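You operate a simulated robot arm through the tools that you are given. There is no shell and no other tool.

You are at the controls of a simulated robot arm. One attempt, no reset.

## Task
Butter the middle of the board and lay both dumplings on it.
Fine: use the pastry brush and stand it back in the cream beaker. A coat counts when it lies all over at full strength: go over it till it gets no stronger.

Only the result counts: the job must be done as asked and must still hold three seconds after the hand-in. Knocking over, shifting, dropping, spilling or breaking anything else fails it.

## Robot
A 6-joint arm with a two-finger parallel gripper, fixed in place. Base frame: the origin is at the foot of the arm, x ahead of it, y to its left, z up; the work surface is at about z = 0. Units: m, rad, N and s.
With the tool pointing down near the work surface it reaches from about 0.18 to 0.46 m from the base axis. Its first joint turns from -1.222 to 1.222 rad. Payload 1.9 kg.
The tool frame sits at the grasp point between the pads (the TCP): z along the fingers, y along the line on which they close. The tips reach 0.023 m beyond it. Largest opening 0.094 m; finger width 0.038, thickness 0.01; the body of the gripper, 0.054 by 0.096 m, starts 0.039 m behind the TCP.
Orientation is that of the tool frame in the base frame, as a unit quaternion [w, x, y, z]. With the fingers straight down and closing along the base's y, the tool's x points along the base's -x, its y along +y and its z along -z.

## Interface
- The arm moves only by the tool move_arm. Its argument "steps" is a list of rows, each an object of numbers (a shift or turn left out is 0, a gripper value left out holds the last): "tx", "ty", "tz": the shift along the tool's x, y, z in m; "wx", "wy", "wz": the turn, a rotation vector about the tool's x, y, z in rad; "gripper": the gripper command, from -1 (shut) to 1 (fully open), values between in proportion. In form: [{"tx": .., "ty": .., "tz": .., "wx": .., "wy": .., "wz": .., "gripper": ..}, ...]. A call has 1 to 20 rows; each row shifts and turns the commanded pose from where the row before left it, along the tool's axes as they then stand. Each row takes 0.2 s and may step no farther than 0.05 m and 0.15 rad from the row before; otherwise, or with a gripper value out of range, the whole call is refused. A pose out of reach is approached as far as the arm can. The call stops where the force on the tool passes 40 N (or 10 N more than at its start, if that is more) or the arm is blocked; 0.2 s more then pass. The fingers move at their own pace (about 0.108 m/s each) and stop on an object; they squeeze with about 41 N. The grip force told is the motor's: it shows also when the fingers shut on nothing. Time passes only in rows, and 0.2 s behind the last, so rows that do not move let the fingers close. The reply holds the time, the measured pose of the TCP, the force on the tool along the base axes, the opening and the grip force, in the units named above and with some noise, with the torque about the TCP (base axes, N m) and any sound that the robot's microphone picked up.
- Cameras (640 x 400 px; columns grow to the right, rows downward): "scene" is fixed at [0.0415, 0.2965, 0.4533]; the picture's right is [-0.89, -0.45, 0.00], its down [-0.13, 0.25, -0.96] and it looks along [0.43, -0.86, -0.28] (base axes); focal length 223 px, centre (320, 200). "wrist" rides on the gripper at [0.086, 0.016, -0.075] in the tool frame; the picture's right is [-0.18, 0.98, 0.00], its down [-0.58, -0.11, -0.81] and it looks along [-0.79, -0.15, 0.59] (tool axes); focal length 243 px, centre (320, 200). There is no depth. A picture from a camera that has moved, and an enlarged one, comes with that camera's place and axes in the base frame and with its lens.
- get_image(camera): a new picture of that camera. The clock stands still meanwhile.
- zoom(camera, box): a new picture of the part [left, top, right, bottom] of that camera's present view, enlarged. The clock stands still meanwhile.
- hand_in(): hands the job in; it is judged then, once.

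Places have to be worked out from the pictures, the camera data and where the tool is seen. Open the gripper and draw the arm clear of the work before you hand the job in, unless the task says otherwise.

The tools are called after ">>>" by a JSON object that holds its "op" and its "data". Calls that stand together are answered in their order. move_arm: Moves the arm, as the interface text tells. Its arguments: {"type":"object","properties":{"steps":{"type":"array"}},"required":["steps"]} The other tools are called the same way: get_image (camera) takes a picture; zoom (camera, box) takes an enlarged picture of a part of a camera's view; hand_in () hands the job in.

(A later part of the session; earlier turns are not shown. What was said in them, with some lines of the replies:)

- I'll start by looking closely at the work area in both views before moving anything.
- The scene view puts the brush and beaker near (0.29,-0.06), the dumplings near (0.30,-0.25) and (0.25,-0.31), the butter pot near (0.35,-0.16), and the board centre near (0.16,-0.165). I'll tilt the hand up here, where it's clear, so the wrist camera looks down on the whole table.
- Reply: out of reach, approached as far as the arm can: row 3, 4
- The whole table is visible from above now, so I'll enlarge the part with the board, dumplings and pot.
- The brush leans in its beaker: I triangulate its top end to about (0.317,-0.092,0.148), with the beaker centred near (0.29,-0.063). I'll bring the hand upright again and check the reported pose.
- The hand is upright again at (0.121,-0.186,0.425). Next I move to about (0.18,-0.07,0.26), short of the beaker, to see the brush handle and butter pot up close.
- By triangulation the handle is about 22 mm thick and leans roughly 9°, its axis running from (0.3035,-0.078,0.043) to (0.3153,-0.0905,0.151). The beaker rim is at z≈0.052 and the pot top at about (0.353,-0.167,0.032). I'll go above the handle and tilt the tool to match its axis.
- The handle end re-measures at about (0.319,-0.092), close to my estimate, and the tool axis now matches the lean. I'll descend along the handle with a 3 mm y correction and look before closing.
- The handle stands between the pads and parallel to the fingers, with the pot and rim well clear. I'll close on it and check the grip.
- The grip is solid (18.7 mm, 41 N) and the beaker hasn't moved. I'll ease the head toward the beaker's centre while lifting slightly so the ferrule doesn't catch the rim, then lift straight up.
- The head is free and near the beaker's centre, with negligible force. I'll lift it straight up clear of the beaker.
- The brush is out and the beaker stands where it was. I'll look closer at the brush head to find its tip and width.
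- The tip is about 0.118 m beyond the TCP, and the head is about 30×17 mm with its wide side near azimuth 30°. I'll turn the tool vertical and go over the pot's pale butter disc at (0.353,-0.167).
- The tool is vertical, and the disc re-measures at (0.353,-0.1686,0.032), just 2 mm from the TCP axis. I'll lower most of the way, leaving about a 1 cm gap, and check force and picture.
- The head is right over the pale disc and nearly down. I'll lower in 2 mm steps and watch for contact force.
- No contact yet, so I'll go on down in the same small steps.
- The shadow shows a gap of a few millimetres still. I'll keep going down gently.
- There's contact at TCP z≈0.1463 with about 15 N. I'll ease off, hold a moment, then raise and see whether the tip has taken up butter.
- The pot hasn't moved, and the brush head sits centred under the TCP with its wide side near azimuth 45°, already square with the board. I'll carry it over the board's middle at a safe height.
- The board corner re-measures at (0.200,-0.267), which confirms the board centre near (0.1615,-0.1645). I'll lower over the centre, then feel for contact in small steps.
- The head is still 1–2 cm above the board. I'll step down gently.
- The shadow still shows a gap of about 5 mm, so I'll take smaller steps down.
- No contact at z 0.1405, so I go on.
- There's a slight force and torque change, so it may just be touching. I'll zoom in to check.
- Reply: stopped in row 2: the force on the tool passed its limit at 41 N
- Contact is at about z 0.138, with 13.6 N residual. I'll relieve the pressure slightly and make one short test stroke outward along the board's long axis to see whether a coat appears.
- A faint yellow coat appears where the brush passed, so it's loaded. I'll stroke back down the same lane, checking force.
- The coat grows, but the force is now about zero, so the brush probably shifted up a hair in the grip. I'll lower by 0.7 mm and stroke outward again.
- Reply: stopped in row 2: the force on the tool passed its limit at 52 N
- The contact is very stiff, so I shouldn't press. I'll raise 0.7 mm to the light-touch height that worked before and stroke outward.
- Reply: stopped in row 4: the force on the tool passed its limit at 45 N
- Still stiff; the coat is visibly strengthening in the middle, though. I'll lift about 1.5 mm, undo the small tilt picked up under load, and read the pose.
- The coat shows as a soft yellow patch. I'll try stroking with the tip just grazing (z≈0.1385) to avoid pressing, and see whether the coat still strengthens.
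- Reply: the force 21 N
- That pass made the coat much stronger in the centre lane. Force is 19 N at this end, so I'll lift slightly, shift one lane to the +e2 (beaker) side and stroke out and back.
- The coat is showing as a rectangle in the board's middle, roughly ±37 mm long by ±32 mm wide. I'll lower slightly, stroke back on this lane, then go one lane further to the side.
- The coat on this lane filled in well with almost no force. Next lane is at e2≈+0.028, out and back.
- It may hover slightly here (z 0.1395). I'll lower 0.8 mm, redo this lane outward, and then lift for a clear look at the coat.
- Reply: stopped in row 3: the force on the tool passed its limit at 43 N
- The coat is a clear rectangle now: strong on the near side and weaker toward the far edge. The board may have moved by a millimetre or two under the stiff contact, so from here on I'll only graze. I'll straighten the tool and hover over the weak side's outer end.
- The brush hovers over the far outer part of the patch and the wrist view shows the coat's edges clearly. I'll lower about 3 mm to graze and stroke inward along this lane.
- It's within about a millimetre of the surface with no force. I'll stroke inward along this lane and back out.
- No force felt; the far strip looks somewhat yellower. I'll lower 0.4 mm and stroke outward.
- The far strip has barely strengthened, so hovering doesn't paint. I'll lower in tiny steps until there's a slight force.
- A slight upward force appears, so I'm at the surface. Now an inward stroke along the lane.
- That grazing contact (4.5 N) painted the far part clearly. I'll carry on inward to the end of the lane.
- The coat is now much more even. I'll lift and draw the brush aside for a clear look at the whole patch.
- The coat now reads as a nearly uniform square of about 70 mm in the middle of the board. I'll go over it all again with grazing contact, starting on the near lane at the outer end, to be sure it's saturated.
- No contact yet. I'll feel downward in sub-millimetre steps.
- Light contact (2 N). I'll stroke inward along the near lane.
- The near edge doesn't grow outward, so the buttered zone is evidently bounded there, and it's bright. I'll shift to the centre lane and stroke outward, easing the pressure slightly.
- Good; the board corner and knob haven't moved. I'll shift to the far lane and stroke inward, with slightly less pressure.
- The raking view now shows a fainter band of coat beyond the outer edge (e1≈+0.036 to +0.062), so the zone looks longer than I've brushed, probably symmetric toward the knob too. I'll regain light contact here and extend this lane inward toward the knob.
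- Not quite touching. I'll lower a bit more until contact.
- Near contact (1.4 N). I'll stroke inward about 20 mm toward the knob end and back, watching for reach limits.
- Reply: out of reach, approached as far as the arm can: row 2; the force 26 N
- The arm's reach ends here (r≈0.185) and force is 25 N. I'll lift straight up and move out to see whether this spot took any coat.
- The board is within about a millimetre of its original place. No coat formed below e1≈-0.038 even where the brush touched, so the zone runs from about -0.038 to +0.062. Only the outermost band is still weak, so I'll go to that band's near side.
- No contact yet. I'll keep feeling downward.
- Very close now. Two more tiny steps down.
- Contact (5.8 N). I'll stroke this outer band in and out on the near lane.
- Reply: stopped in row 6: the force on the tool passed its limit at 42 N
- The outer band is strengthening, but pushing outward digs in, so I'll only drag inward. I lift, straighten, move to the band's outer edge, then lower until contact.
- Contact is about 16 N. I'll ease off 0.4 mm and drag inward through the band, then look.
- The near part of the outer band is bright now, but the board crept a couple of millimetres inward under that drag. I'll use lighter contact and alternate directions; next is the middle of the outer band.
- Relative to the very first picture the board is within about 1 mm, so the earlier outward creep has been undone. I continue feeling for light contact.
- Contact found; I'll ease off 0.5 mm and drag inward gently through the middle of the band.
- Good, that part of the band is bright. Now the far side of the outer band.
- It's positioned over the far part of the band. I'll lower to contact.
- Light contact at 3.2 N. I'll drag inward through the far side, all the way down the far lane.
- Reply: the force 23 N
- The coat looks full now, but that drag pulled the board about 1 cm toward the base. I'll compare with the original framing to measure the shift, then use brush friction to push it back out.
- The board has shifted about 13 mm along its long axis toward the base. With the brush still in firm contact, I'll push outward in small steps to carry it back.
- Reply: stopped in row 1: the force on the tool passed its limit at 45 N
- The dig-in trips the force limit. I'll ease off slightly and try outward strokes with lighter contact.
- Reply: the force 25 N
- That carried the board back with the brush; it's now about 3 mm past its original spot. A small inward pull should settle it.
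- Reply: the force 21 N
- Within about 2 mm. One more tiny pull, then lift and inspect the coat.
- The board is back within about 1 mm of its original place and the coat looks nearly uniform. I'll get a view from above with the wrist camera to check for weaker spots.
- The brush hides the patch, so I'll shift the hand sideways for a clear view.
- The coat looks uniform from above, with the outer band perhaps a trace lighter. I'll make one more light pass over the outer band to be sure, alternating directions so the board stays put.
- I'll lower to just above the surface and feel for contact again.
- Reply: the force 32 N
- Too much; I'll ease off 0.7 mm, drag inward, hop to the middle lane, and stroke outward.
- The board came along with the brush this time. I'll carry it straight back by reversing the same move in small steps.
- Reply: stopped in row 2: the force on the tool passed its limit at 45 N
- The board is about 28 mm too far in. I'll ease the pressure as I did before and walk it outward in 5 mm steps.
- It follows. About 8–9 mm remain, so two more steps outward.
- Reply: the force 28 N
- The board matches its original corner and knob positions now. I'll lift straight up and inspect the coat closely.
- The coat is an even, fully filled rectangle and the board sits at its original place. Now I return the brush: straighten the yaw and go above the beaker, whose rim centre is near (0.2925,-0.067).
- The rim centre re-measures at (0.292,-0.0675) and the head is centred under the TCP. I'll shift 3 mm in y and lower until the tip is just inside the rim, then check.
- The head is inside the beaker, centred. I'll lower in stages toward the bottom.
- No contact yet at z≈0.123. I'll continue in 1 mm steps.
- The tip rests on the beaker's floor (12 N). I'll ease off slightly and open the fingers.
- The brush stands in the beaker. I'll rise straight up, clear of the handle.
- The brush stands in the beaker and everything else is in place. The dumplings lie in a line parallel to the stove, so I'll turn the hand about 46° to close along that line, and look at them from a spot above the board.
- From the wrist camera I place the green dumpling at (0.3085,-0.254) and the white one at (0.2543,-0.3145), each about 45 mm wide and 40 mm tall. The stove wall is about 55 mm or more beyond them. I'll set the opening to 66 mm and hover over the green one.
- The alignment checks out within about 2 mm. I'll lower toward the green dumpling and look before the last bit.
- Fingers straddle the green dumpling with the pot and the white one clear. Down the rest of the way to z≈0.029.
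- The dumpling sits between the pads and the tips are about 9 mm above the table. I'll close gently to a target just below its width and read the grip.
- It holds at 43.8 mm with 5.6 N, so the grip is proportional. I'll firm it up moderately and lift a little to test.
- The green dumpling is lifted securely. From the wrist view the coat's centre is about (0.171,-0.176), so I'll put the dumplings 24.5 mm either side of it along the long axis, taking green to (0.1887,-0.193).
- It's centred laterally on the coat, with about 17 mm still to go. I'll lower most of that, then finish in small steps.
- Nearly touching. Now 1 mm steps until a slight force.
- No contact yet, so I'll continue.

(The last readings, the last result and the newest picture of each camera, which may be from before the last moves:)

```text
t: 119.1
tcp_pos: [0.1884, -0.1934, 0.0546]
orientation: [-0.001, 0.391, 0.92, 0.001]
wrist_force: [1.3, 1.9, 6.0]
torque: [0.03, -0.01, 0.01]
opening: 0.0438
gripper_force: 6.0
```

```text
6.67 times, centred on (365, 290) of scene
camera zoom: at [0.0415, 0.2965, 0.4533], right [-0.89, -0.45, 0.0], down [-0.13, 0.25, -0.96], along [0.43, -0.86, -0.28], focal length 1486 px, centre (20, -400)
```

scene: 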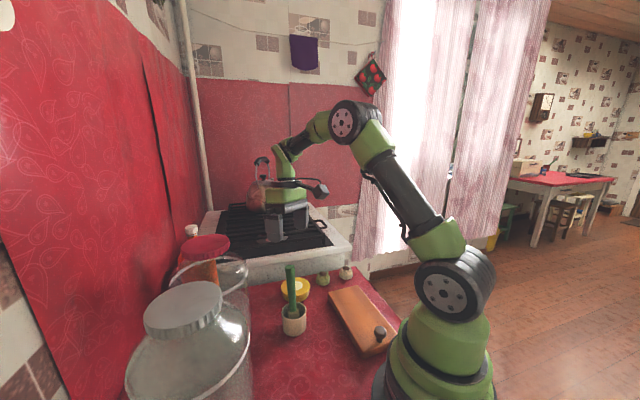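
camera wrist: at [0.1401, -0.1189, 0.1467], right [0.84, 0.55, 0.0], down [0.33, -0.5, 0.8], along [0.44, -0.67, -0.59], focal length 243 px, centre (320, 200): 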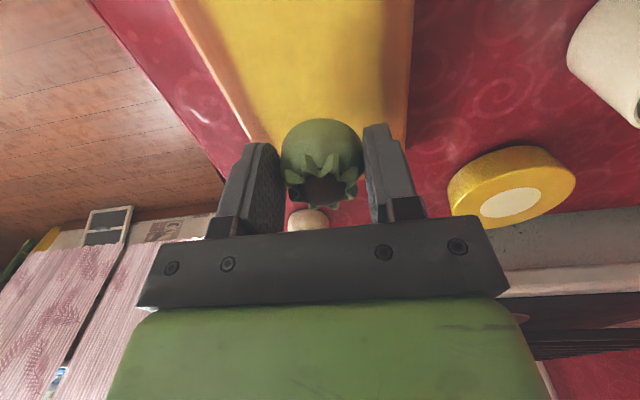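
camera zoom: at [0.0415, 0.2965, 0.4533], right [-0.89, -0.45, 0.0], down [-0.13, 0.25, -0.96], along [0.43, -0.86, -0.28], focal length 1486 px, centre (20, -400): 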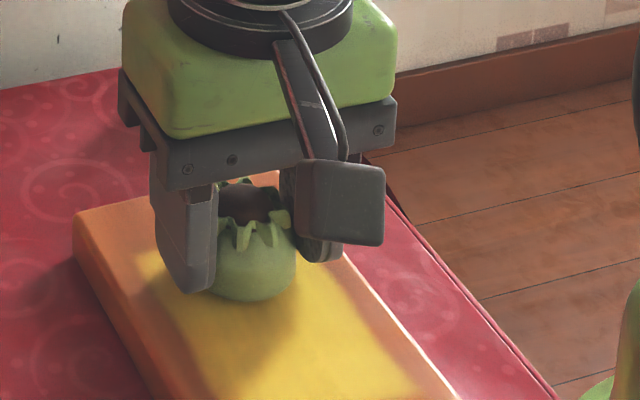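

The dumpling is down on the coat (6 N). I'll open to 66 mm and rise straight up.

>>> {"op": "move_arm", "data": {"steps": [{"gripper": 0.1}, {"gripper": 0.42}, {}, {"tz": -0.02}, {"tz": -0.04}, {"tz": -0.04}, {}]}}

>>> {"op": "zoom", "data": {"camera": "scene", "box": [240, 240, 440, 365]}}

>>> {"op": "get_image", "data": {"camera": "wrist"}}

```text
t: 120.7
tcp_pos: [0.1879, -0.1937, 0.1528]
orientation: [-0.002, 0.391, 0.92, 0.002]
wrist_force: [0.0, -0.1, 0.3]
torque: [0.02, 0.0, 0.02]
opening: 0.0667
gripper_force: 0.1
```

```text
3.20 times, centred on (340, 302) of scene
camera zoom: at [0.0415, 0.2965, 0.4533], right [-0.89, -0.45, 0.0], down [-0.13, 0.25, -0.96], along [0.43, -0.86, -0.28], focal length 713 px, centre (256, -128)
```

zoom: 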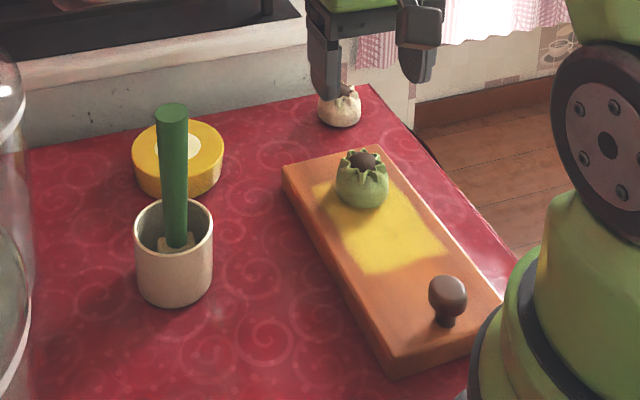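

```text
taken
camera wrist: at [0.1387, -0.1186, 0.2284], right [0.84, 0.55, 0.0], down [0.33, -0.5, 0.8], along [0.44, -0.67, -0.59], focal length 243 px, centre (320, 200)
```

wrist: 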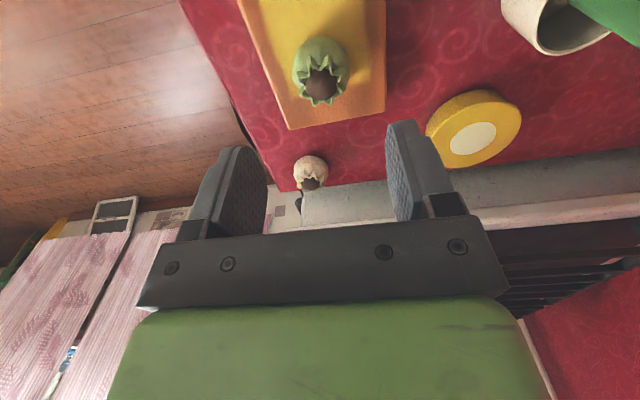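

The green dumpling sits well on the buttered area and the board hasn't moved. Next I hover over the white one.

>>> {"op": "move_arm", "data": {"steps": [{"tx": -0.0439, "ty": -0.0117}, {"tx": -0.0439, "ty": -0.0117}, {"tx": -0.0439, "ty": -0.0117}, {"tz": 0.03}, {}]}}

>>> {"op": "get_image", "data": {"camera": "wrist"}}

>>> {"op": "zoom", "data": {"camera": "scene", "box": [290, 210, 390, 300]}}

```text
t: 121.9
tcp_pos: [0.2519, -0.3096, 0.1235]
orientation: [0.0, 0.391, 0.92, 0.0]
wrist_force: [0.0, -0.3, -0.9]
torque: [0.01, -0.01, -0.01]
opening: 0.0667
gripper_force: 0.0
```

```text
taken
camera wrist: at [0.2034, -0.2363, 0.1996], right [0.84, 0.55, 0.0], down [0.33, -0.5, 0.8], along [0.44, -0.67, -0.59], focal length 243 px, centre (320, 200)
```

wrist: 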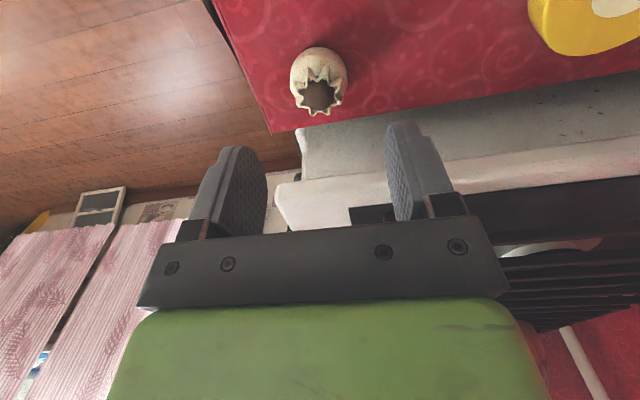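

```text
4.44 times, centred on (340, 255) of scene
camera zoom: at [0.0415, 0.2965, 0.4533], right [-0.89, -0.45, 0.0], down [-0.13, 0.25, -0.96], along [0.43, -0.86, -0.28], focal length 990 px, centre (231, -44)
```

zoom: 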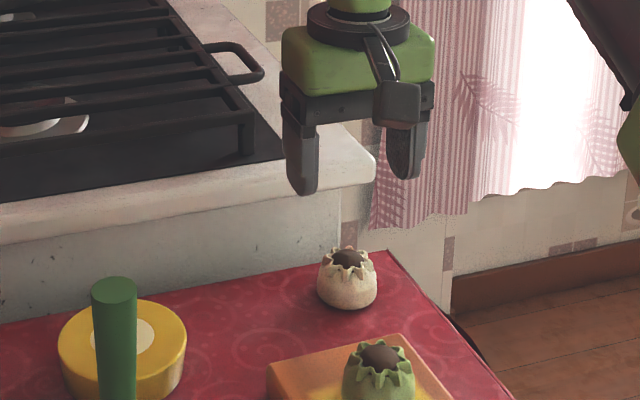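

The white dumpling measures at (0.253,-0.3135), so I'll correct by 4 mm and descend, stopping short to look.

>>> {"op": "move_arm", "data": {"steps": [{"tx": -0.0034, "ty": -0.0018, "tz": 0.025}, {"tz": 0.025}, {"tz": 0.018}, {}]}}

>>> {"op": "get_image", "data": {"camera": "wrist"}}

>>> {"op": "zoom", "data": {"camera": "scene", "box": [290, 210, 390, 300]}}

```text
t: 122.9
tcp_pos: [0.2536, -0.316, 0.0544]
orientation: [-0.002, 0.391, 0.92, 0.0]
wrist_force: [0.2, 0.4, -0.1]
torque: [0.0, -0.01, -0.01]
opening: 0.0666
gripper_force: 0.0
```

```text
taken
camera wrist: at [0.205, -0.2417, 0.1309], right [0.84, 0.55, 0.0], down [0.33, -0.5, 0.8], along [0.44, -0.67, -0.59], focal length 243 px, centre (320, 200)
```

wrist: 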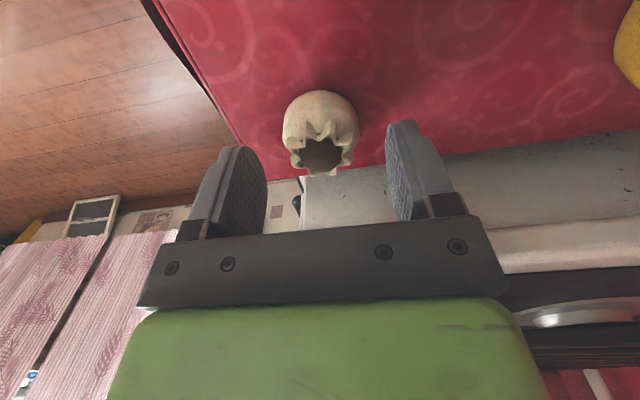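

```text
4.44 times, centred on (340, 255) of scene
camera zoom: at [0.0415, 0.2965, 0.4533], right [-0.89, -0.45, 0.0], down [-0.13, 0.25, -0.96], along [0.43, -0.86, -0.28], focal length 990 px, centre (231, -44)
```

zoom: 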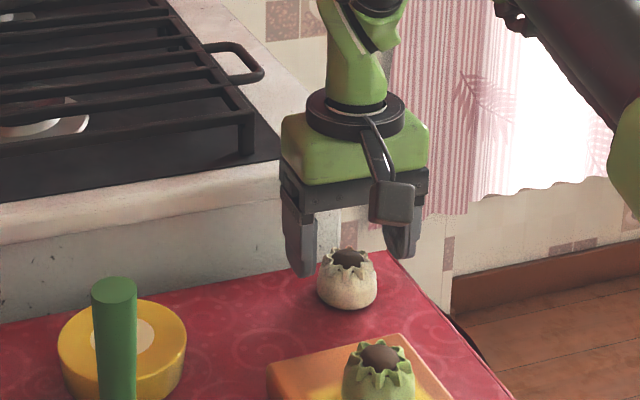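

The view matches the green pick. I'll go down the rest of the way and close gently.

>>> {"op": "move_arm", "data": {"steps": [{"tz": 0.012}, {"tz": 0.0115}, {}, {"gripper": 0.0}, {"gripper": -0.1}, {"gripper": -0.15}, {"gripper": -0.32}, {}]}}

>>> {"op": "zoom", "data": {"camera": "scene", "box": [290, 210, 390, 300]}}

```text
t: 124.7
tcp_pos: [0.2543, -0.3162, 0.0324]
orientation: [-0.002, 0.392, 0.92, 0.0]
wrist_force: [-0.4, -0.6, 0.5]
torque: [-0.02, -0.03, 0.0]
opening: 0.0437
gripper_force: 5.4
```

```text
4.44 times, centred on (340, 255) of scene
camera zoom: at [0.0415, 0.2965, 0.4533], right [-0.89, -0.45, 0.0], down [-0.13, 0.25, -0.96], along [0.43, -0.86, -0.28], focal length 990 px, centre (231, -44)
```

zoom: 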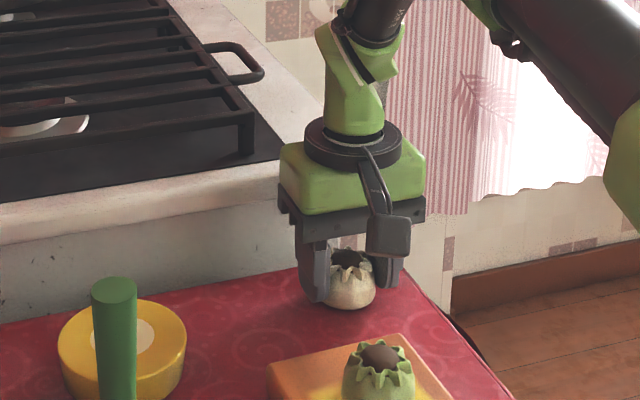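

The white dumpling is gripped (43.7 mm). I'll lift it high enough to clear the green one and carry it over to (0.1526,-0.159).

>>> {"op": "move_arm", "data": {"steps": [{"tz": -0.03}, {"tz": -0.045}, {"tz": -0.045}, {"tx": 0.0461, "ty": 0.0088}, {"tx": 0.0461, "ty": 0.0088}, {"tx": 0.0461, "ty": 0.0088}, {"tx": 0.0459, "ty": 0.0087}, {}]}}

>>> {"op": "get_image", "data": {"camera": "wrist"}}

>>> {"op": "zoom", "data": {"camera": "scene", "box": [300, 240, 420, 340]}}

```text
t: 126.5
tcp_pos: [0.1538, -0.1553, 0.1534]
orientation: [0.0, 0.392, 0.92, 0.0]
wrist_force: [-0.4, -0.2, -0.3]
torque: [0.01, 0.0, -0.01]
opening: 0.0437
gripper_force: 5.7
```

```text
taken
camera wrist: at [0.1058, -0.0809, 0.2295], right [0.84, 0.55, 0.0], down [0.33, -0.5, 0.81], along [0.44, -0.67, -0.59], focal length 243 px, centre (320, 200)
```

wrist: 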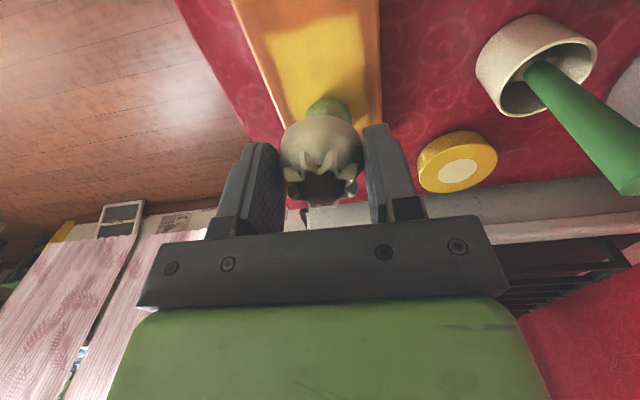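

```text
4.00 times, centred on (360, 290) of scene
camera zoom: at [0.0415, 0.2965, 0.4533], right [-0.89, -0.45, 0.0], down [-0.13, 0.25, -0.96], along [0.43, -0.86, -0.28], focal length 891 px, centre (160, -160)
```

zoom: 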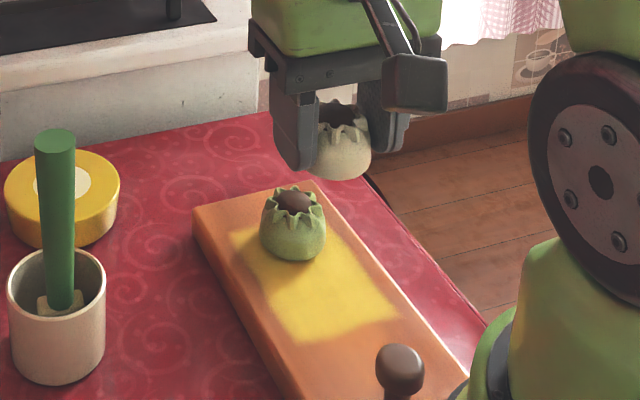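

The position is good: it lines up with the green one and will leave a 5–6 mm gap. I'll lower it to just above the coat.

>>> {"op": "move_arm", "data": {"steps": [{"tx": -0.0015, "tz": 0.03}, {"tz": 0.03}, {"tz": 0.025}, {}]}}

>>> {"op": "zoom", "data": {"camera": "scene", "box": [330, 260, 410, 340]}}

>>> {"op": "get_image", "data": {"camera": "wrist"}}

```text
t: 127.5
tcp_pos: [0.1553, -0.1589, 0.0675]
orientation: [-0.001, 0.391, 0.92, 0.001]
wrist_force: [1.3, 0.3, -0.2]
torque: [0.01, 0.01, -0.01]
opening: 0.0439
gripper_force: 5.9
```

```text
5.00 times, centred on (370, 300) of scene
camera zoom: at [0.0415, 0.2965, 0.4533], right [-0.89, -0.45, 0.0], down [-0.13, 0.25, -0.96], along [0.43, -0.86, -0.28], focal length 1114 px, centre (70, -300)
```

zoom: 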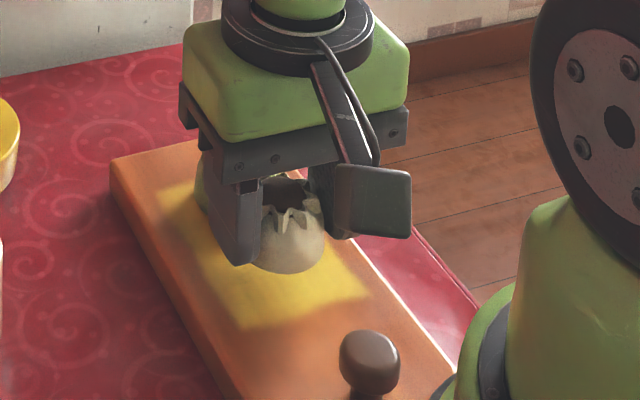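

```text
taken
camera wrist: at [0.1056, -0.085, 0.1426], right [0.84, 0.55, 0.0], down [0.33, -0.5, 0.8], along [0.44, -0.67, -0.59], focal length 243 px, centre (320, 200)
```

wrist: 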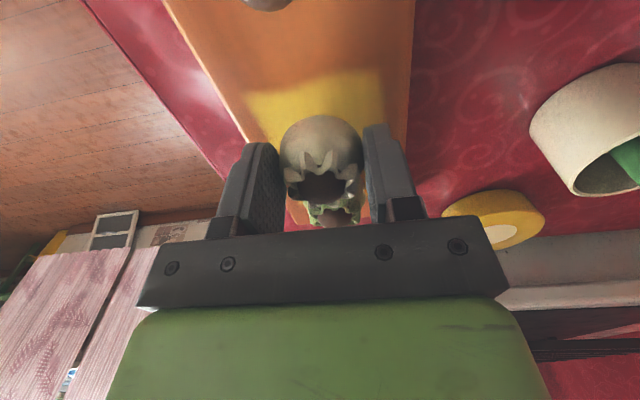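

The coat's inner edge is at n≈0.197, so the white dumpling will sit just inside it with a few millimetres to the green one. A 1 mm inward nudge, then I lower to contact.

>>> {"op": "move_arm", "data": {"steps": [{"tx": 0.001, "tz": 0.005}, {"tz": 0.004}, {}]}}

>>> {"op": "move_arm", "data": {"steps": [{"tz": 0.001}, {}]}}

>>> {"op": "move_arm", "data": {"steps": [{"tz": 0.001}, {}]}}

>>> {"op": "move_arm", "data": {"steps": [{"tz": 0.001}, {}]}}

```text
t: 128.3
tcp_pos: [0.1549, -0.1581, 0.0574]
orientation: [-0.001, 0.392, 0.92, 0.0]
wrist_force: [0.5, -0.3, -0.7]
torque: [-0.02, 0.03, 0.01]
opening: 0.0439
gripper_force: 5.9
```

```text
t: 128.9
tcp_pos: [0.1533, -0.1576, 0.0568]
orientation: [-0.002, 0.391, 0.92, 0.001]
wrist_force: [0.3, 0.0, -0.6]
torque: [0.04, 0.0, 0.03]
opening: 0.044
gripper_force: 6.3
```

```text
t: 129.5
tcp_pos: [0.1549, -0.1584, 0.0569]
orientation: [-0.001, 0.392, 0.92, 0.0]
wrist_force: [-0.2, 0.1, 0.0]
torque: [-0.02, -0.01, -0.01]
opening: 0.0439
gripper_force: 6.0
```

```text
t: 130.1
tcp_pos: [0.1531, -0.1577, 0.0549]
orientation: [-0.001, 0.391, 0.92, 0.001]
wrist_force: [0.4, 0.0, -0.3]
torque: [0.04, -0.02, -0.04]
opening: 0.0438
gripper_force: 5.8
```

Not touching yet; a few more 0.7 mm steps.

>>> {"op": "move_arm", "data": {"steps": [{"tz": 0.0007}, {}]}}

>>> {"op": "move_arm", "data": {"steps": [{"tz": 0.0007}, {}]}}

>>> {"op": "zoom", "data": {"camera": "scene", "box": [330, 260, 410, 340]}}

```text
t: 130.7
tcp_pos: [0.1532, -0.159, 0.055]
orientation: [-0.003, 0.392, 0.92, 0.001]
wrist_force: [0.0, -0.1, 0.5]
torque: [0.0, 0.0, 0.01]
opening: 0.044
gripper_force: 5.9
```

```text
t: 131.3
tcp_pos: [0.1521, -0.1577, 0.0526]
orientation: [-0.001, 0.392, 0.92, 0.001]
wrist_force: [1.5, 1.6, 5.3]
torque: [0.01, -0.02, 0.03]
opening: 0.0438
gripper_force: 6.1
```

```text
5.00 times, centred on (370, 300) of scene
camera zoom: at [0.0415, 0.2965, 0.4533], right [-0.89, -0.45, 0.0], down [-0.13, 0.25, -0.96], along [0.43, -0.86, -0.28], focal length 1114 px, centre (70, -300)
```

zoom: 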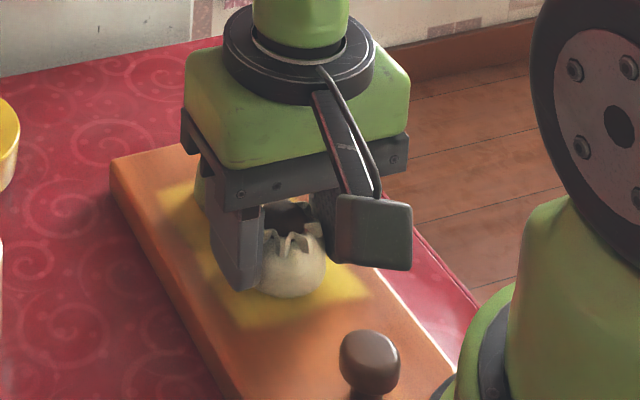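

The white dumpling rests on the coat (5 N). I'll open to 66 mm and rise straight up.

>>> {"op": "move_arm", "data": {"steps": [{"gripper": 0.1}, {"gripper": 0.42}, {}, {"tz": -0.02}, {"tz": -0.04}, {"tz": -0.045}, {"tz": -0.04}, {}]}}

>>> {"op": "zoom", "data": {"camera": "scene", "box": [240, 240, 440, 365]}}

>>> {"op": "get_image", "data": {"camera": "wrist"}}

```text
t: 133.1
tcp_pos: [0.1546, -0.156, 0.1974]
orientation: [-0.001, 0.392, 0.92, 0.001]
wrist_force: [0.4, 0.3, 0.0]
torque: [-0.02, 0.0, -0.01]
opening: 0.0662
gripper_force: 0.1
```

```text
3.20 times, centred on (340, 302) of scene
camera zoom: at [0.0415, 0.2965, 0.4533], right [-0.89, -0.45, 0.0], down [-0.13, 0.25, -0.96], along [0.43, -0.86, -0.28], focal length 713 px, centre (256, -128)
```

zoom: 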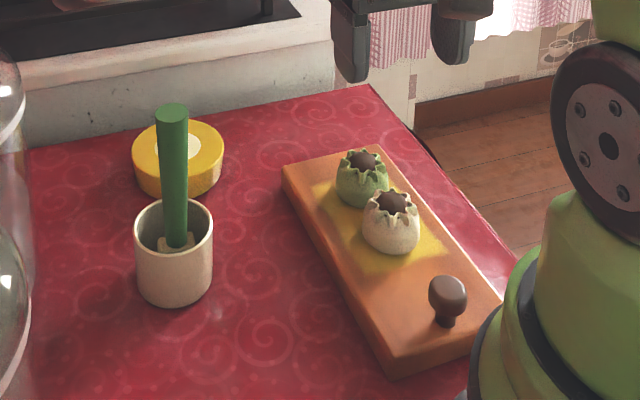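

```text
taken
camera wrist: at [0.106, -0.0813, 0.2744], right [0.84, 0.55, 0.0], down [0.33, -0.5, 0.8], along [0.44, -0.67, -0.59], focal length 243 px, centre (320, 200)
```

wrist: 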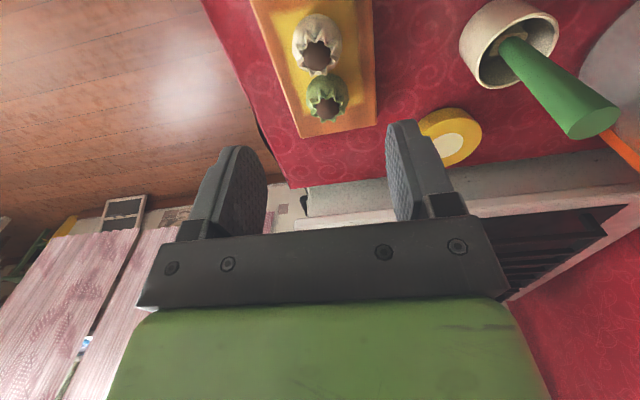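

Both dumplings sit inside the buttered area, the brush is back in the beaker, and the board and pot are in place. I'll open fully, raise the arm clear and check once more.

>>> {"op": "move_arm", "data": {"steps": [{"tz": -0.045, "gripper": 1}, {"tz": -0.045}, {"tz": -0.045}, {"tz": -0.045}, {}, {}]}}

>>> {"op": "zoom", "data": {"camera": "scene", "box": [320, 270, 400, 350]}}

>>> {"op": "get_image", "data": {"camera": "scene"}}

>>> {"op": "zoom", "data": {"camera": "wrist", "box": [220, 0, 480, 160]}}

```text
t: 134.5
tcp_pos: [0.1547, -0.1566, 0.3792]
orientation: [-0.001, 0.392, 0.92, 0.001]
wrist_force: [-0.2, 0.0, -0.5]
torque: [0.0, 0.03, 0.01]
opening: 0.0937
gripper_force: 0.1
```

```text
5.00 times, centred on (360, 310) of scene
camera zoom: at [0.0415, 0.2965, 0.4533], right [-0.89, -0.45, 0.0], down [-0.13, 0.25, -0.96], along [0.43, -0.86, -0.28], focal length 1114 px, centre (120, -350)
```

zoom: 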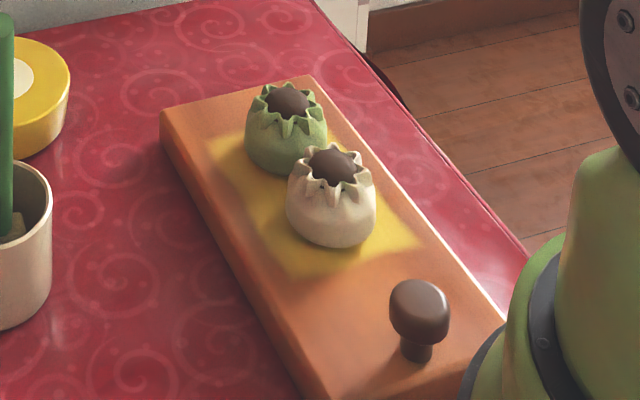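

```text
taken
```

scene: 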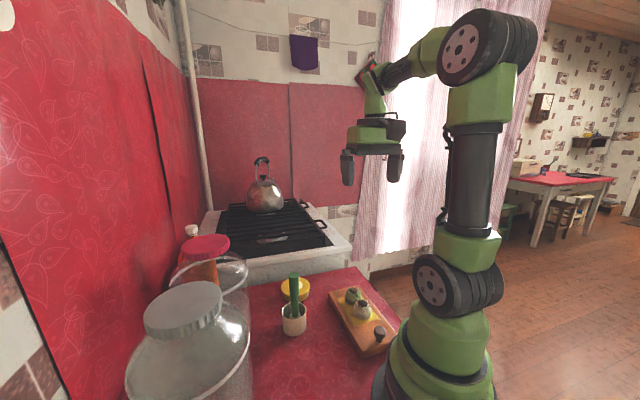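

```text
2.46 times, centred on (350, 80) of wrist
camera zoom: at [0.1049, -0.0831, 0.4553], right [0.84, 0.55, 0.0], down [0.33, -0.5, 0.8], along [0.44, -0.67, -0.59], focal length 597 px, centre (246, 495)
```

zoom: 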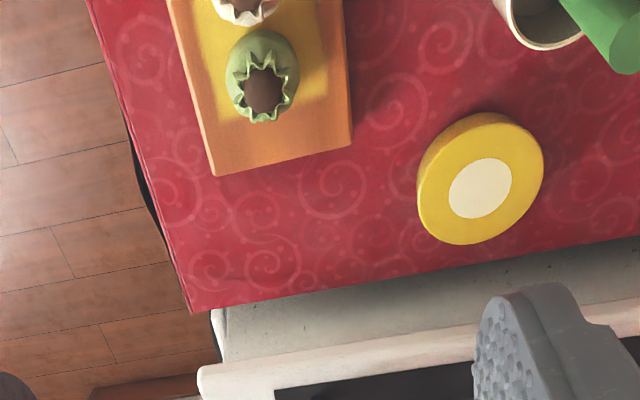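

The final pictures show the coat uniform, both dumplings upright on it, and the brush standing in the cream beaker. The pot and board are in their original places, and the arm is clear with the gripper open. I'm handing in.

>>> {"op": "hand_in", "data": {}}

```text
The job is handed in.
```

The job is handed in: the middle of the board is buttered, both dumplings sit on the butter, and the pastry brush is standing back in the cream beaker. I haven't had a verdict back.

- **Butter:** the coat covers a rectangle of about 10 by 7 cm in the middle of the board and looked even in the last clear views. I only have the pictures to judge full strength by. The outer band had fewer brush passes than the rest, but matched it in colour.
- **Dumplings:** they stand upright side by side on the butter with a few millimetres between them. The white one is close to the edge of the butter on the knob side.
- **Board:** it slid while I was brushing, once by nearly 3 cm. I pushed it back each time, and at the end it looked within about 1 mm of where it started.
- **Everything else:** nothing else looked moved or knocked over. The gripper is open and the arm is clear of the work.
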